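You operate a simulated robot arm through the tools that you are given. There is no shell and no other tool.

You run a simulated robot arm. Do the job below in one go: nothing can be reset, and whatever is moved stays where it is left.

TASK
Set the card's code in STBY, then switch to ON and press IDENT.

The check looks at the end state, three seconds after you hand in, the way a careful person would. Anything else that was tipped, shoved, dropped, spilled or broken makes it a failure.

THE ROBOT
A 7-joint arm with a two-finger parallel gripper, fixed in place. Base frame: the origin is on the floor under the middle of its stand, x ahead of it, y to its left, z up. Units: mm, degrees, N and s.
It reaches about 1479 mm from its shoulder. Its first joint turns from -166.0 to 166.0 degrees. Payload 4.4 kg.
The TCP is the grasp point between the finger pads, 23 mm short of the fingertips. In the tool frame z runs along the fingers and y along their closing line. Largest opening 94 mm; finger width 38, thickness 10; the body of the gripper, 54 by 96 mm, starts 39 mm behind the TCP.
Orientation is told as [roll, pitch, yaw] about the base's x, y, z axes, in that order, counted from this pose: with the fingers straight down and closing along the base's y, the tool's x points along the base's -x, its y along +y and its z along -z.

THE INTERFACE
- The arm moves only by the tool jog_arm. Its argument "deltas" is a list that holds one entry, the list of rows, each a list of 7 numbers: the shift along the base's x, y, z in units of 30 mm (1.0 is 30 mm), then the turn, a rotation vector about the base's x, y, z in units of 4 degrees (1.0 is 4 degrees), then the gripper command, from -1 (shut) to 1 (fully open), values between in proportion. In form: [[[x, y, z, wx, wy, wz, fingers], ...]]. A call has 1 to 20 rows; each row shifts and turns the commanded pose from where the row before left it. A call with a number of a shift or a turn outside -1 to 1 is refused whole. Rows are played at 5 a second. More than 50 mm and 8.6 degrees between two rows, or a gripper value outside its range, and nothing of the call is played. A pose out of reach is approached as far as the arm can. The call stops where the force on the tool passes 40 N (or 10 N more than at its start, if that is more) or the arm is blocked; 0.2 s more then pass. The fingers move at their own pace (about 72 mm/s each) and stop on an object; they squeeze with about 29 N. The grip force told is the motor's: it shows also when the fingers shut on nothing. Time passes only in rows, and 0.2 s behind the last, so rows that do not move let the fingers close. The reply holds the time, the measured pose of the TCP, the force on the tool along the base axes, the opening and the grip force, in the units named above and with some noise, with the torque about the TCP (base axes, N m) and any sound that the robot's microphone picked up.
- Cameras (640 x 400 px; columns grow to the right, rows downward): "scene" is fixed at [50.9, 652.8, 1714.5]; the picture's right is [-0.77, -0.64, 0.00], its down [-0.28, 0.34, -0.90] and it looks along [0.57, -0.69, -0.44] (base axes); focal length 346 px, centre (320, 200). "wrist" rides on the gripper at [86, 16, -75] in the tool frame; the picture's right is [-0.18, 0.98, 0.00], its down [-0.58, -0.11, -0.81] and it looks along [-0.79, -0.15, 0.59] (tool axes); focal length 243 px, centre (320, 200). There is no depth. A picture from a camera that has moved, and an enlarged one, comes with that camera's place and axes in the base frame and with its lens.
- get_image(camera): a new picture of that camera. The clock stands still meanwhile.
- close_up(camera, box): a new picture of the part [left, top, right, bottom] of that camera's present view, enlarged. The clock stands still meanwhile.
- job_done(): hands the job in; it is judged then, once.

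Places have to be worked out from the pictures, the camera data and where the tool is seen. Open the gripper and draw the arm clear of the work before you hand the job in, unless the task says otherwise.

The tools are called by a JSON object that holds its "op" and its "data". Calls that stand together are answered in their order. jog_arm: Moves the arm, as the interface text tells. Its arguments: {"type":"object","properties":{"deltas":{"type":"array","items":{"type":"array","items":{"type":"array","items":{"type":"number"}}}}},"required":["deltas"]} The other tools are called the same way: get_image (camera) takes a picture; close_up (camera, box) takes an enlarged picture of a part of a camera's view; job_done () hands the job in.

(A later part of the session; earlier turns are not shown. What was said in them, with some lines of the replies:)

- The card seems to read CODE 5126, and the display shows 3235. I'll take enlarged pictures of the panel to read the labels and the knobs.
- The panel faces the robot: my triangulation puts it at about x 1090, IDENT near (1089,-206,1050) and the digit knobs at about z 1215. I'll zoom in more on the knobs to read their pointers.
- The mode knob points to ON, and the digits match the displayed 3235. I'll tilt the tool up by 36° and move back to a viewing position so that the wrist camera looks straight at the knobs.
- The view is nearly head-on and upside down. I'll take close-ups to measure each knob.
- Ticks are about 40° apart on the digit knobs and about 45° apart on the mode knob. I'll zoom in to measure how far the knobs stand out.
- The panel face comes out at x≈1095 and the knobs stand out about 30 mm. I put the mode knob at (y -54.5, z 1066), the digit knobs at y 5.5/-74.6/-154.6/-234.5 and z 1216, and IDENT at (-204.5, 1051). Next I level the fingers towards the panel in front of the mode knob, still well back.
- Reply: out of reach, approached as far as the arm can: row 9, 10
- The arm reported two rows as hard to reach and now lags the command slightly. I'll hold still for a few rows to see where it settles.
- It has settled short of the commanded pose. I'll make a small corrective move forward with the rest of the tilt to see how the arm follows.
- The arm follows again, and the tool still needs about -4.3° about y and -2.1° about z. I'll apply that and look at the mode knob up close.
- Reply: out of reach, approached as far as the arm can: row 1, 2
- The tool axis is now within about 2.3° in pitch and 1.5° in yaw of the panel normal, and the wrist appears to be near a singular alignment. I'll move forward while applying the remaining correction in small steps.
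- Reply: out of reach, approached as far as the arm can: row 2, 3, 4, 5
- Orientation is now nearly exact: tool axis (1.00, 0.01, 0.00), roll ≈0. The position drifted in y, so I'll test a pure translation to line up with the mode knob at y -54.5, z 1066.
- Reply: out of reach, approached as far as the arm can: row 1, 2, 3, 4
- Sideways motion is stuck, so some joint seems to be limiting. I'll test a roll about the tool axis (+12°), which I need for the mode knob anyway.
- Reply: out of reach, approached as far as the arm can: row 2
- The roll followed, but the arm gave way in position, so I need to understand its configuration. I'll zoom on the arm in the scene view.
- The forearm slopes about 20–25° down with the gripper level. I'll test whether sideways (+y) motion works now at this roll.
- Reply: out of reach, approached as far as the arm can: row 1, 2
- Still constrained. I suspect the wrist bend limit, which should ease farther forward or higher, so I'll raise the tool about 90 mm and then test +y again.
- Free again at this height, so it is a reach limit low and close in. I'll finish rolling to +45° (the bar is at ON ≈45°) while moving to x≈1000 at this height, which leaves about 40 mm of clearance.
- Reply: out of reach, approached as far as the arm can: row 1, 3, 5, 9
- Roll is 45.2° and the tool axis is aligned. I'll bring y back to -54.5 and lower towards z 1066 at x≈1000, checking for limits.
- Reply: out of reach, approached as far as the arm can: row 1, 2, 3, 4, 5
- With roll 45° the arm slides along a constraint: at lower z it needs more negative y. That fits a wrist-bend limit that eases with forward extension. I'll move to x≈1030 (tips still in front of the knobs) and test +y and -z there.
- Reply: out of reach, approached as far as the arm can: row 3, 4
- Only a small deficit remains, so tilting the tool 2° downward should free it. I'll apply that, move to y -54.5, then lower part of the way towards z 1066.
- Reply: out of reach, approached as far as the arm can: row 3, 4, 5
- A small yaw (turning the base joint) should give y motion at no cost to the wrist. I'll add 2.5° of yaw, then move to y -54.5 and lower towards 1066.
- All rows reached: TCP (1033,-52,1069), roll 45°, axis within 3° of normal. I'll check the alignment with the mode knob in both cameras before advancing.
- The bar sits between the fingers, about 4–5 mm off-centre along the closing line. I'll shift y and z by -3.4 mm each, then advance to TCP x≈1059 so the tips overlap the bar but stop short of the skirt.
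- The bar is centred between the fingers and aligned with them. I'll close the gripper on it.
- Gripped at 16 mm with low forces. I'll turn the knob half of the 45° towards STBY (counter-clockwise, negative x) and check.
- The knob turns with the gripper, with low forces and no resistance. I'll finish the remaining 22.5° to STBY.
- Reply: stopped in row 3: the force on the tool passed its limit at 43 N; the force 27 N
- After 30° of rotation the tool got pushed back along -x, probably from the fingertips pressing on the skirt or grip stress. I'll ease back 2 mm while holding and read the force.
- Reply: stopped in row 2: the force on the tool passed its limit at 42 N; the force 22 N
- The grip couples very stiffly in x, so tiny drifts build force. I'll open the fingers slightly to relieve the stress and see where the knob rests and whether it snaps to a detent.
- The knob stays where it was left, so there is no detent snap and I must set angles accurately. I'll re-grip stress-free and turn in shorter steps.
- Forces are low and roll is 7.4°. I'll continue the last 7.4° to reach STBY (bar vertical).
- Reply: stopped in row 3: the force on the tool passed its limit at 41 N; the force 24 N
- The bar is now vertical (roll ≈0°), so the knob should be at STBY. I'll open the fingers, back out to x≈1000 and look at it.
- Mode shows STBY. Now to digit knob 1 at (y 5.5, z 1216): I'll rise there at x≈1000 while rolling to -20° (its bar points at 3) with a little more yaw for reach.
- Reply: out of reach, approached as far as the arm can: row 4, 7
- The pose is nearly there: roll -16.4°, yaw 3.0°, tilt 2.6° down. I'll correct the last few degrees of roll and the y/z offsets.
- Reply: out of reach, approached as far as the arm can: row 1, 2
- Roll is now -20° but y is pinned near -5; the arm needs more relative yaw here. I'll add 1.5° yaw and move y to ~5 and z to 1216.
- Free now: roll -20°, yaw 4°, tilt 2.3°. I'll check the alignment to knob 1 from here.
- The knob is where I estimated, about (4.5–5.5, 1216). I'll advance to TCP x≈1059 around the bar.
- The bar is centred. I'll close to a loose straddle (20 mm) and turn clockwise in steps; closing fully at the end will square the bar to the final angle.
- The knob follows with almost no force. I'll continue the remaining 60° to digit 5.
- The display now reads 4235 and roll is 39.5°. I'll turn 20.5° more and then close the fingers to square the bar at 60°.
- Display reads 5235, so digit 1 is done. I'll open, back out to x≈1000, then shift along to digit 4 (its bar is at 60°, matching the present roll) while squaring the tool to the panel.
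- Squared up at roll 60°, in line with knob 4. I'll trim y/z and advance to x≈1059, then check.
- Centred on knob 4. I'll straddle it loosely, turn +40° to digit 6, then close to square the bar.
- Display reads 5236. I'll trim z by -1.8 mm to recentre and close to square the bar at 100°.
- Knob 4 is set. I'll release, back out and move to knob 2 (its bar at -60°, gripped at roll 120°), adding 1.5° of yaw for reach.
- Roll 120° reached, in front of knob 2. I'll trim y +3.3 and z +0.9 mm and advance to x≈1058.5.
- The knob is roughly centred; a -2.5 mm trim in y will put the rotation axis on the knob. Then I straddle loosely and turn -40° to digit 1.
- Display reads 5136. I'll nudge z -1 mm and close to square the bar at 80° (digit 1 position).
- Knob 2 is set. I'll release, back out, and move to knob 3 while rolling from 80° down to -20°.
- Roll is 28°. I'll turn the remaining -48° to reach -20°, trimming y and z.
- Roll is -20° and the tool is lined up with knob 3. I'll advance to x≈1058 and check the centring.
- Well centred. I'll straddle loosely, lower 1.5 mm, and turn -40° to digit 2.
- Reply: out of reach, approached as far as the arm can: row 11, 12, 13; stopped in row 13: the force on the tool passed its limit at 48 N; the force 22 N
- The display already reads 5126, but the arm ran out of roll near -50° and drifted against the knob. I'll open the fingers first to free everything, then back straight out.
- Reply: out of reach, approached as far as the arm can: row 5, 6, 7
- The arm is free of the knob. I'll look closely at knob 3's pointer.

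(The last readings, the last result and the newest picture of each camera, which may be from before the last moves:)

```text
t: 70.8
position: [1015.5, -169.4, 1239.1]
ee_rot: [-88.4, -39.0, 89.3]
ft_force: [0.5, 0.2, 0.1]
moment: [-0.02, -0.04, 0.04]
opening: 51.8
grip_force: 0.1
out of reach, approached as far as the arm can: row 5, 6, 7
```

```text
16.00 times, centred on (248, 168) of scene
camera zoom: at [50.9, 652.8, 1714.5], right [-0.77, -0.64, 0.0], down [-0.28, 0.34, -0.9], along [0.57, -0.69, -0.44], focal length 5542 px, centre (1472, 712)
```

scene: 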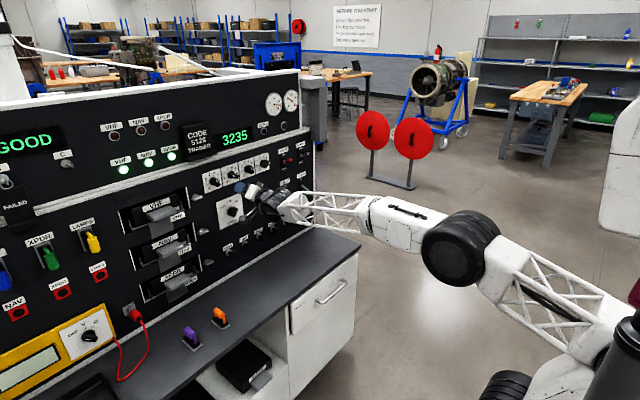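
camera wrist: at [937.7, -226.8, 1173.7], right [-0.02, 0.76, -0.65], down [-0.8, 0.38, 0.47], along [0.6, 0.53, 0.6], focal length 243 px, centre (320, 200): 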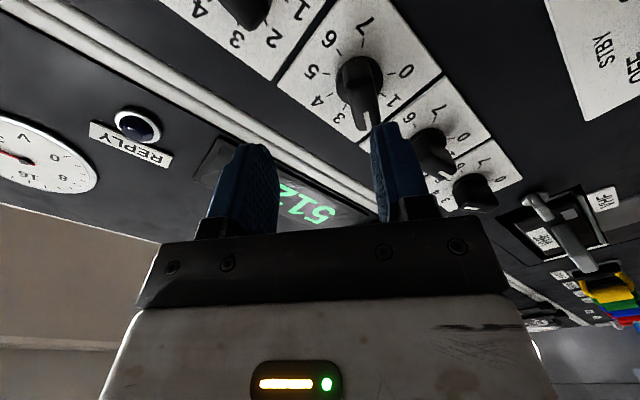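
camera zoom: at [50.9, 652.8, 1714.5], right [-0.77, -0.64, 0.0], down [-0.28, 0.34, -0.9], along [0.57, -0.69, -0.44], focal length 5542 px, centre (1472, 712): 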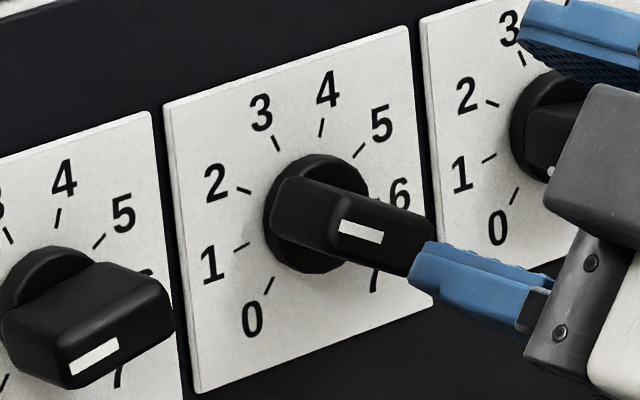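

Knob 3's pointer measures about -59°, right on digit 2, and the display shows 5126, so the code is set. Next I roll back to 0° and move down in front of the mode knob at x≈1005, with the small yaw and tilt that worked there.

{"op": "jog_arm", "data": {"deltas": [[[0, 0, 0, 0.98, 0, 0, 0.1], [-0.1, 0, 0, 0.98, 0, 0, 0.1], [-0.1, 0.345, -0.524, 0.98, 0.02, 0.034, 0.1], [-0.1, 0.345, -0.524, 0.98, 0.02, 0.034, 0.1], [0, 0.345, -0.524, 0.98, 0.02, 0.034, 0.1], [0, 0.345, -0.524, 0.98, 0.02, 0.034, 0.1], [0, 0.345, -0.524, 0.98, 0.02, 0.034, 0.1], [0, 0.345, -0.524, 0.98, 0.02, 0.034, 0.1], [0, 0.345, -0.524, 0.98, 0.02, 0.034, 0.1], [0, 0.345, -0.524, 0.98, 0.02, 0.034, 0.1], [0, 0.345, -0.524, 0.98, 0.02, 0.034, 0.1], [0, 0.345, -0.524, 0.98, 0.02, 0.034, 0.1], [0, 0.345, -0.524, 0.98, 0.02, 0.034, 0.1], [0, 0, 0, 0, 0, 0, 0.1]]]}}

{"op": "get_image", "data": {"camera": "wrist"}}

{"op": "get_image", "data": {"camera": "scene"}}

```text
t: 73.8
position: [1004.2, -55.6, 1064.9]
ee_rot: [-8.5, -89.3, 10.7]
ft_force: [0.2, 0.1, -0.2]
moment: [-0.02, -0.02, 0.0]
opening: 52.1
grip_force: 0.1
```

```text
taken
camera wrist: at [926.7, -42.6, 980.4], right [-0.04, 0.98, 0.18], down [-0.79, -0.14, 0.59], along [0.61, -0.12, 0.79], focal length 243 px, centre (320, 200)
```

wrist: 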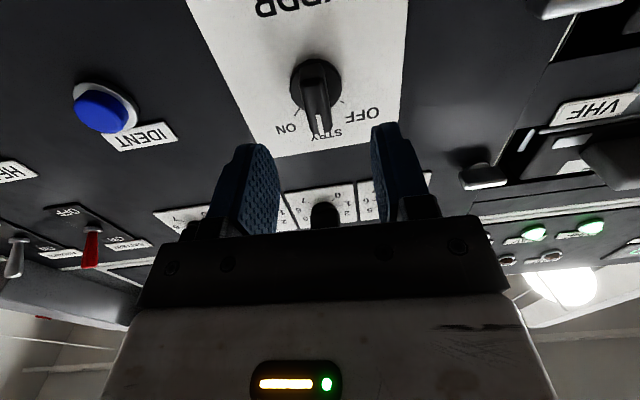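

```text
taken
```

scene: 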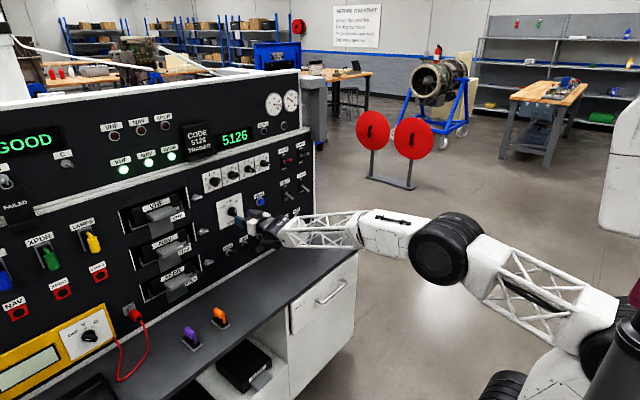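

Aligned in front of the mode knob with roll 0° and everything reachable. I'll advance to x≈1058.5 around the bar.

{"op": "jog_arm", "data": {"deltas": [[[0, 0.02, 0.04, 0, 0, 0, 0.1], [0.453, 0, 0, 0, 0, 0, 0.1], [0.453, 0, 0, 0, 0, 0, 0.1], [0.453, 0, 0, 0, 0, 0, 0.1], [0.453, 0, 0, 0, 0, 0, 0.1], [0, 0, 0, 0, 0, 0, 0.1]]]}}

{"op": "close_up", "data": {"camera": "wrist", "box": [220, 100, 420, 225]}}

```text
t: 75.2
position: [1061.1, -55.6, 1067.7]
ee_rot: [-11.8, -89.3, 13.8]
ft_force: [0.2, 0.6, 0.5]
moment: [0.01, 0.04, -0.03]
opening: 51.7
grip_force: 0.1
```

```text
3.20 times, centred on (320, 162) of wrist
camera zoom: at [983.7, -42.3, 981.9], right [-0.04, 0.98, 0.18], down [-0.79, -0.14, 0.59], along [0.61, -0.12, 0.79], focal length 776 px, centre (320, 320)
```

zoom: 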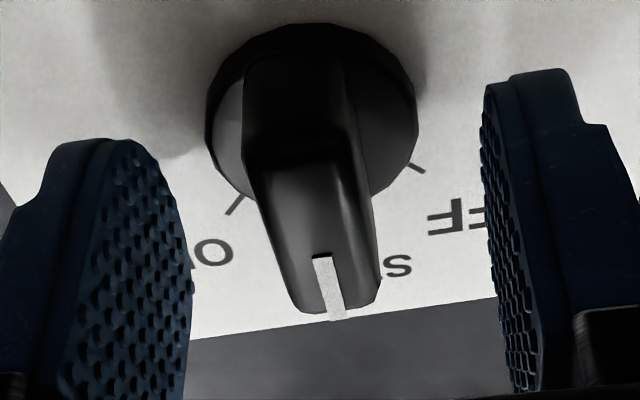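

Centred. I'll ease back 2 mm, straddle loosely (21.5 mm), turn +45° to ON, then check.

{"op": "jog_arm", "data": {"deltas": [[[-0.07, 0, 0, 0, 0, 0, -0.543], [0, 0, 0, 0, 0, 0, -0.543], [0, 0, 0, 0, 0, 0, -0.543], [0, 0, 0, 0.99, 0.037, -0.012, -0.543], [0, 0, 0, 0.99, 0.037, -0.012, -0.543], [0, 0, 0, 0.99, 0.037, -0.012, -0.543], [0, 0, 0, 0.99, 0.037, -0.012, -0.543], [0, 0, 0, 0.99, 0.037, -0.012, -0.543], [0, 0, 0, 0.99, 0.037, -0.012, -0.543]]]}}

{"op": "close_up", "data": {"camera": "wrist", "box": [220, 100, 420, 225]}}

```text
t: 77.2
position: [1058.4, -57.2, 1068.8]
ee_rot: [88.4, -66.3, -86.3]
ft_force: [1.0, -2.4, -1.2]
moment: [-0.02, 0.0, 0.01]
opening: 22.3
grip_force: 0.9
```

```text
3.20 times, centred on (320, 162) of wrist
camera zoom: at [980.2, -9.9, 996.4], right [-0.03, 0.83, 0.56], down [-0.79, -0.36, 0.5], along [0.62, -0.43, 0.66], focal length 776 px, centre (320, 320)
```

zoom: 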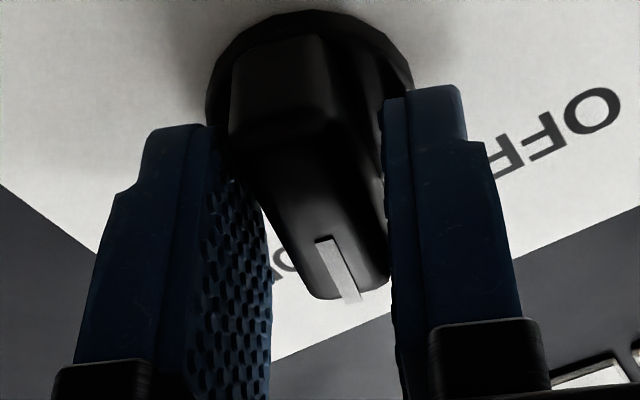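

Turning smoothly at 24°. I'll trim position (+2 y, -2 z) and turn the remaining 21°, then close to square the bar at 45°.

{"op": "jog_arm", "data": {"deltas": [[[0, 0.03, -0.03, 0.99, 0.037, -0.012, -0.543], [0, 0.03, -0.03, 0.99, 0.037, -0.012, -0.543], [0, 0, 0, 0.99, 0.037, -0.012, -0.543], [0, 0, 0, 0.99, 0.037, -0.012, -0.543], [0, 0, 0, 0.99, 0.037, -0.012, -0.543], [0, 0, 0, 0.35, 0.013, -0.004, -0.543], [0, 0, 0, 0, 0, 0, -0.543]]]}}

{"op": "close_up", "data": {"camera": "wrist", "box": [220, 100, 420, 225]}}

{"op": "close_up", "data": {"camera": "scene", "box": [180, 120, 276, 180]}}

```text
t: 78.8
position: [1058.7, -54.8, 1067.3]
ee_rot: [89.2, -45.1, -87.2]
ft_force: [0.0, 0.3, -0.8]
moment: [-0.03, 0.01, -0.03]
opening: 21.6
grip_force: 0.0
```

```text
3.20 times, centred on (320, 162) of wrist
camera zoom: at [978.8, 15.4, 1017.4], right [-0.01, 0.57, 0.82], down [-0.78, -0.52, 0.34], along [0.62, -0.64, 0.45], focal length 776 px, centre (320, 320)
```

zoom: 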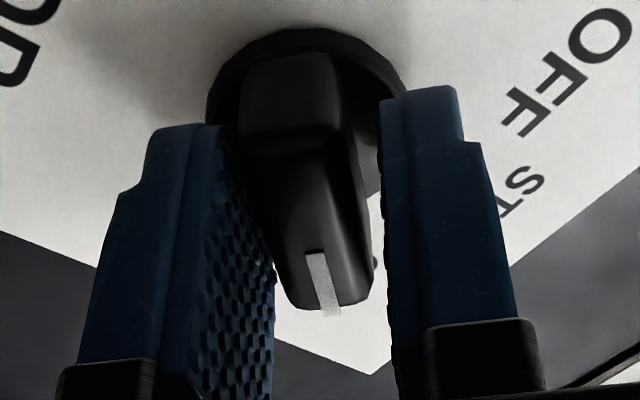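

```text
6.67 times, centred on (228, 150) of scene
camera zoom: at [50.9, 652.8, 1714.5], right [-0.77, -0.64, 0.0], down [-0.28, 0.34, -0.9], along [0.57, -0.69, -0.44], focal length 2309 px, centre (933, 533)
```

zoom: 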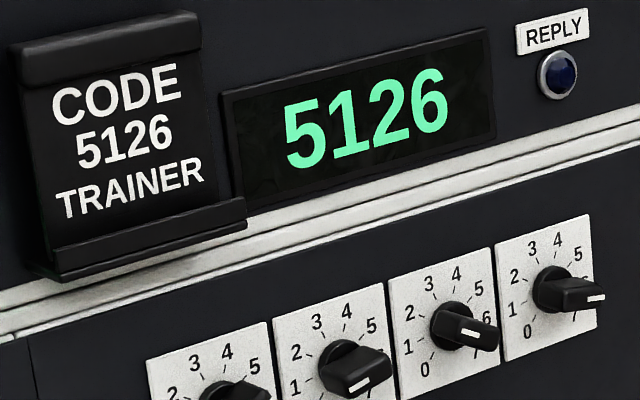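

At 45° the bar is nearly aligned already. I'll close to square it, then release.

{"op": "jog_arm", "data": {"deltas": [[[0, -0.025, -0.025, 0, 0, 0, -0.543], [0, 0, 0, 0, 0, 0, -1], [0, 0, 0, 0, 0, 0, -1], [0, 0, 0, 0, 0, 0, -1]]]}}

{"op": "close_up", "data": {"camera": "wrist", "box": [220, 100, 420, 225]}}

```text
t: 79.8
position: [1057.8, -54.5, 1064.7]
ee_rot: [89.2, -45.2, -87.1]
ft_force: [-7.0, -1.1, -3.1]
moment: [-0.02, 0.64, -0.51]
opening: 15.8
grip_force: 45.5
```

```text
3.20 times, centred on (320, 162) of wrist
camera zoom: at [979.0, 14.3, 1016.0], right [-0.01, 0.57, 0.82], down [-0.78, -0.52, 0.34], along [0.62, -0.64, 0.45], focal length 776 px, centre (320, 320)
```

zoom: 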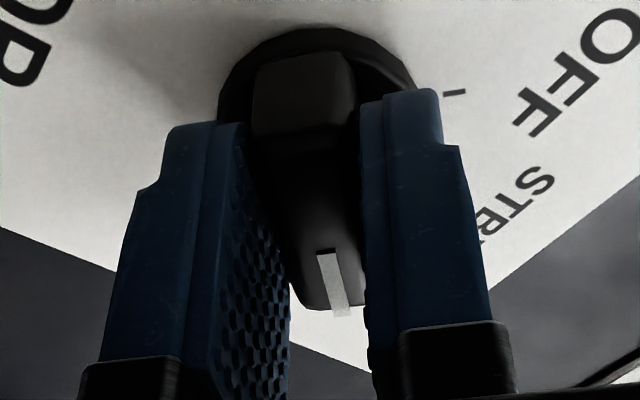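

The mode bar is squared at 45° (ON). I'll release, back out, close the fingers and move in front of IDENT at (y -204.5, z 1051), squaring the tool.

{"op": "jog_arm", "data": {"deltas": [[[0, 0, 0, 0, 0, 0, -0.3], [0, 0, 0, 0, 0, 0, 0.1], [0, 0, 0, 0, 0, 0, 0.1], [-0.5, 0, 0, 0, 0, 0, 0.1], [-0.5, 0, 0, 0, 0, 0, 0.1], [-0.5, 0, 0, 0, 0, 0, 0.1], [-0.5, 0, 0, 0, 0, 0, 0.1], [0, -1, -0.09, 0, -0.028, -0.11, -1], [0, -1, -0.09, 0, -0.028, -0.11, -1], [0, -1, -0.09, 0, -0.028, -0.11, -1], [0, -1, -0.09, 0, -0.028, -0.11, -1], [0, -1, -0.09, 0, -0.028, -0.11, -1], [0, 0, 0, 0, 0, 0, -1]]]}}

{"op": "get_image", "data": {"camera": "wrist"}}

{"op": "close_up", "data": {"camera": "scene", "box": [190, 110, 302, 220]}}

{"op": "close_up", "data": {"camera": "scene", "box": [208, 190, 272, 230]}}

```text
t: 82.7
position: [997.8, -206.0, 1053.4]
ee_rot: [89.8, -45.1, -90.0]
ft_force: [-0.4, -0.4, -0.4]
moment: [-0.03, -0.02, 0.01]
opening: 0.1
grip_force: 29.5
```

```text
taken
camera wrist: at [921.9, -133.3, 1002.7], right [0.0, 0.57, 0.82], down [-0.81, -0.49, 0.34], along [0.59, -0.66, 0.46], focal length 243 px, centre (320, 200)
```

wrist: 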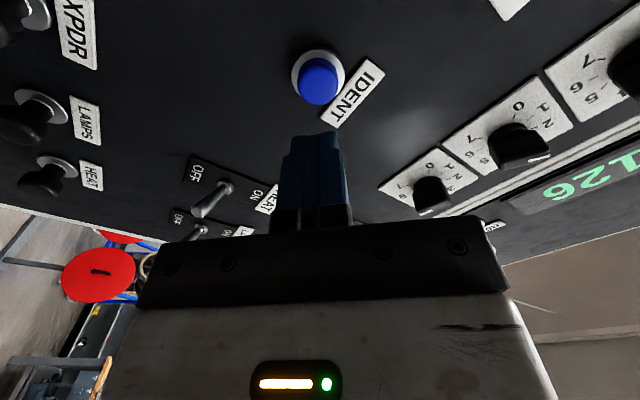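

```text
3.64 times, centred on (246, 165) of scene
camera zoom: at [50.9, 652.8, 1714.5], right [-0.77, -0.64, 0.0], down [-0.28, 0.34, -0.9], along [0.57, -0.69, -0.44], focal length 1260 px, centre (589, 327)
```

zoom: 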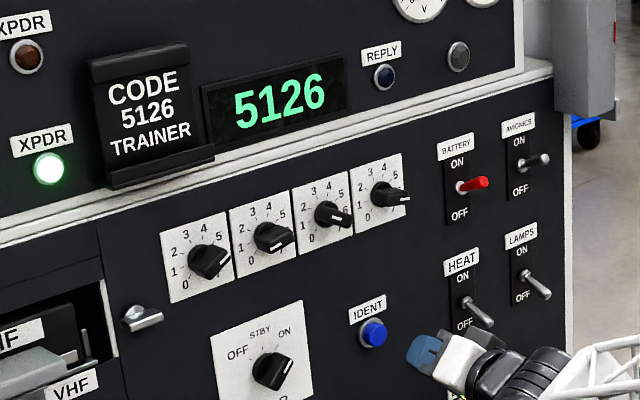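

```text
10.00 times, centred on (240, 210) of scene
camera zoom: at [50.9, 652.8, 1714.5], right [-0.77, -0.64, 0.0], down [-0.28, 0.34, -0.9], along [0.57, -0.69, -0.44], focal length 3464 px, centre (1120, 100)
```

zoom: 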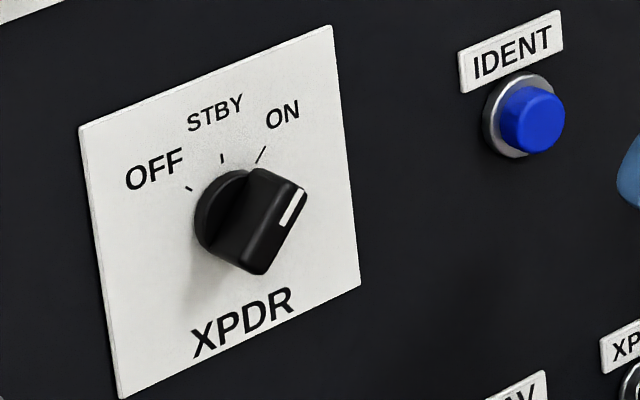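

Mode is at ON and the display shows 5126. IDENT is right where expected; I'll trim y +1.5 and z -2.2 and approach to about 8 mm from the button.

{"op": "jog_arm", "data": {"deltas": [[[0, 0.05, -0.073, 0, 0, 0, -1], [0.41, 0, 0, 0, 0, 0, -1], [0.41, 0, 0, 0, 0, 0, -1], [0.41, 0, 0, 0, 0, 0, -1], [0.41, 0, 0, 0, 0, 0, -1], [0, 0, 0, 0, 0, 0, -1]]]}}

{"op": "close_up", "data": {"camera": "wrist", "box": [240, 70, 400, 170]}}

{"op": "close_up", "data": {"camera": "scene", "box": [238, 185, 302, 225]}}

```text
t: 84.0
position: [1048.1, -204.1, 1048.8]
ee_rot: [90.0, -45.3, -90.0]
ft_force: [1.1, 0.0, 0.6]
moment: [0.0, 0.03, 0.02]
opening: 0.1
grip_force: 29.2
```

```text
4.00 times, centred on (320, 120) of wrist
camera zoom: at [972.0, -132.4, 1000.1], right [0.0, 0.57, 0.82], down [-0.81, -0.49, 0.34], along [0.59, -0.66, 0.46], focal length 970 px, centre (320, 520)
```

zoom: 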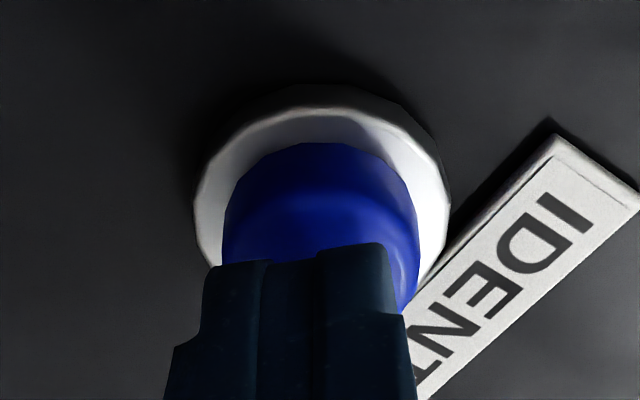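

```text
10.00 times, centred on (270, 205) of scene
camera zoom: at [50.9, 652.8, 1714.5], right [-0.77, -0.64, 0.0], down [-0.28, 0.34, -0.9], along [0.57, -0.69, -0.44], focal length 3464 px, centre (820, 150)
```

zoom: 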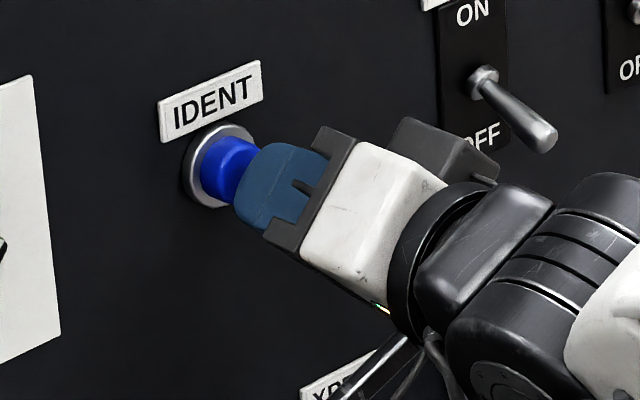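

The fingertips are just in front of the button. I'll raise 2.2 mm to centre, then press in small 2 mm steps.

{"op": "jog_arm", "data": {"deltas": [[[0, 0, 0.073, 0, 0, 0, -1], [0.067, 0, 0, 0, 0, 0, -1], [0.067, 0, 0, 0, 0, 0, -1], [0.067, 0, 0, 0, 0, 0, -1], [0.067, 0, 0, 0, 0, 0, -1], [0.067, 0, 0, 0, 0, 0, -1]]]}}

{"op": "close_up", "data": {"camera": "wrist", "box": [240, 70, 400, 170]}}

{"op": "close_up", "data": {"camera": "scene", "box": [190, 110, 302, 220]}}

```text
t: 85.5
position: [1057.8, -205.0, 1051.2]
ee_rot: [89.9, -45.1, -90.0]
ft_force: [-1.2, -0.8, -0.3]
moment: [-0.03, -0.01, -0.01]
opening: 0.0
grip_force: 28.8
```

```text
4.00 times, centred on (320, 120) of wrist
camera zoom: at [981.3, -131.5, 1002.0], right [0.0, 0.57, 0.82], down [-0.81, -0.49, 0.34], along [0.59, -0.66, 0.46], focal length 970 px, centre (320, 520)
```

zoom: 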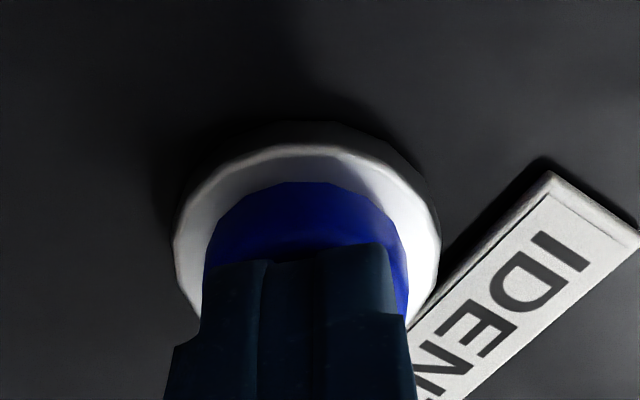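

```text
3.64 times, centred on (246, 165) of scene
camera zoom: at [50.9, 652.8, 1714.5], right [-0.77, -0.64, 0.0], down [-0.28, 0.34, -0.9], along [0.57, -0.69, -0.44], focal length 1260 px, centre (589, 327)
```

zoom: 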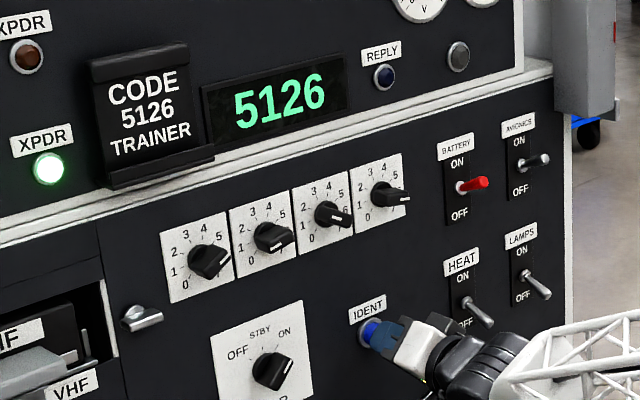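

Nearly touching, force about -1 N. I'll continue pressing in 1.5 mm steps.

{"op": "jog_arm", "data": {"deltas": [[[0.05, 0, 0, 0, 0, 0, -1], [0.05, 0, 0, 0, 0, 0, -1], [0.05, 0, 0, 0, 0, 0, -1], [0.05, 0, 0, 0, 0, 0, -1]]]}}

{"op": "close_up", "data": {"camera": "scene", "box": [190, 110, 302, 220]}}

{"op": "close_up", "data": {"camera": "wrist", "box": [240, 70, 400, 170]}}

```text
t: 86.5
position: [1063.2, -203.9, 1051.2]
ee_rot: [89.9, -45.1, -89.9]
ft_force: [-23.8, -3.6, 4.3]
moment: [-0.01, -0.1, -0.09]
opening: 0.2
grip_force: 29.1
heard: click
```

```text
3.64 times, centred on (246, 165) of scene
camera zoom: at [50.9, 652.8, 1714.5], right [-0.77, -0.64, 0.0], down [-0.28, 0.34, -0.9], along [0.57, -0.69, -0.44], focal length 1260 px, centre (589, 327)
```

zoom: 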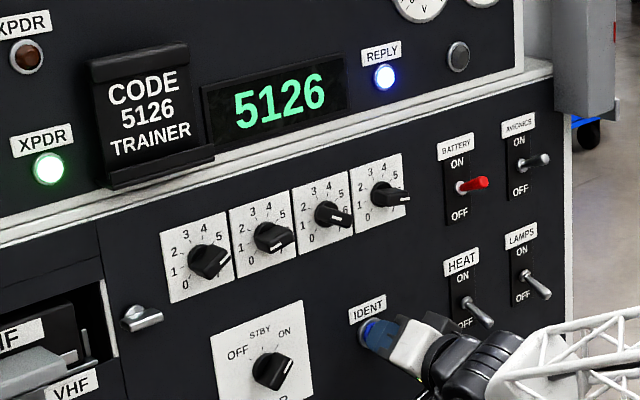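

```text
4.00 times, centred on (320, 120) of wrist
camera zoom: at [987.4, -131.3, 1001.6], right [0.0, 0.57, 0.82], down [-0.81, -0.49, 0.34], along [0.59, -0.66, 0.46], focal length 970 px, centre (320, 520)
```

zoom: 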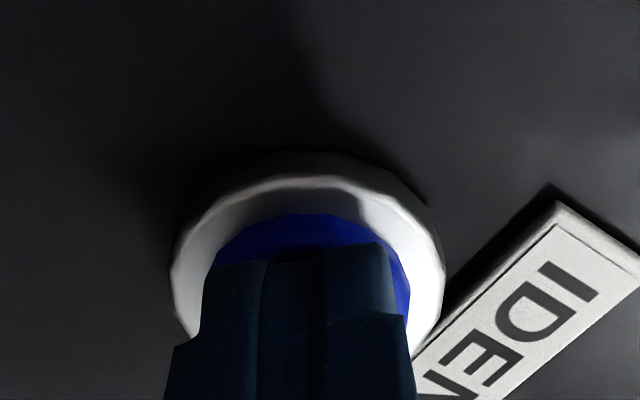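

A click was heard and the REPLY lamp lit, so IDENT is pressed. I'll withdraw straight back and open the gripper well clear of the panel.

{"op": "jog_arm", "data": {"deltas": [[[-0.3, 0, 0, 0, 0, 0, -1], [-0.5, 0, 0, 0, 0, 0, -1], [-0.7, 0, 0, 0, 0, 0, -1], [-0.8, 0, 0, 0, 0, 0, -1], [-0.8, 0, 0, 0, 0, 0, 1], [-0.8, 0, 0.2, 0, 0, 0, 1], [-0.8, 0, 0.4, 0, 0, 0, 1], [-0.8, 0, 0.6, 0, 0, 0, 1], [-0.8, 0, 0.6, 0, 0, 0, 1], [-0.8, 0, 0.6, 0, 0, 0, 1], [0, 0, 0, 0, 0, 0, 1]]]}}

{"op": "get_image", "data": {"camera": "scene"}}

{"op": "close_up", "data": {"camera": "scene", "box": [190, 110, 302, 220]}}

{"op": "close_up", "data": {"camera": "scene", "box": [198, 150, 274, 230]}}

```text
t: 88.8
position: [851.0, -201.5, 1121.2]
ee_rot: [89.9, -45.3, -89.8]
ft_force: [0.5, -0.1, -0.5]
moment: [-0.03, 0.05, 0.02]
opening: 94.1
grip_force: 0.1
```

```text
taken
```

scene: 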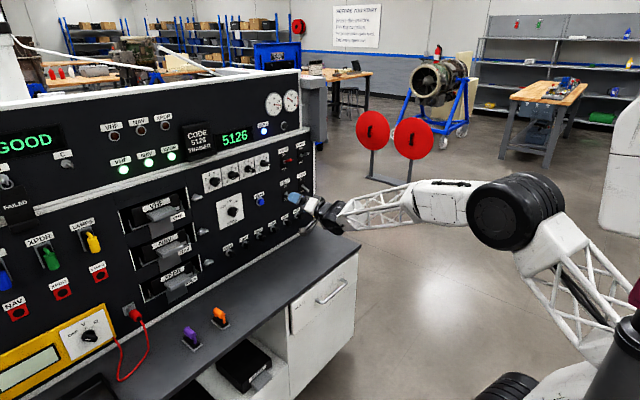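

```text
3.64 times, centred on (246, 165) of scene
camera zoom: at [50.9, 652.8, 1714.5], right [-0.77, -0.64, 0.0], down [-0.28, 0.34, -0.9], along [0.57, -0.69, -0.44], focal length 1260 px, centre (589, 327)
```

zoom: 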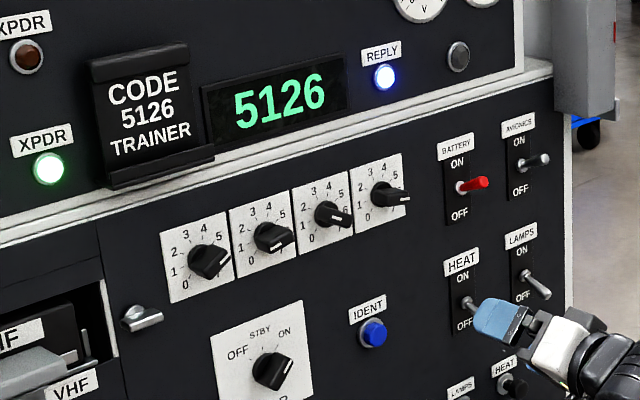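

```text
5.00 times, centred on (236, 190) of scene
camera zoom: at [50.9, 652.8, 1714.5], right [-0.77, -0.64, 0.0], down [-0.28, 0.34, -0.9], along [0.57, -0.69, -0.44], focal length 1732 px, centre (740, 250)
```

zoom: 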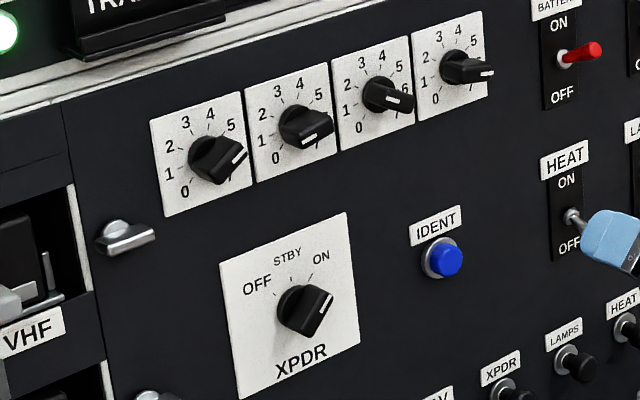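

The display reads 5126, the mode knob is at ON, the REPLY lamp is lit after IDENT, the other switches look unchanged, and the arm is clear with the gripper open. I'm handing the job in.

{"op": "job_done", "data": {}}

```text
The job is handed in.
```

The card's code, 5126, is set, the transponder is ON and IDENT has been pressed. I've handed the job in.

- **Code:** the knob was turned from ON to STBY before any digit was touched. The display went from 3235 to 5126, matching the card.
- **Digit 3:** the arm ran out of roll partway through this turn and pushed against the knob. The pointer still landed on 2, about 1° off by my measurement.
- **Mode:** the knob was turned back to ON after all four digits were set.
- **IDENT:** pressed once. I heard a click and the REPLY lamp lit.
- **Clear-up:** in the last pictures the other switches looked unchanged. The gripper is open and the arm is about 220 mm back from the panel.
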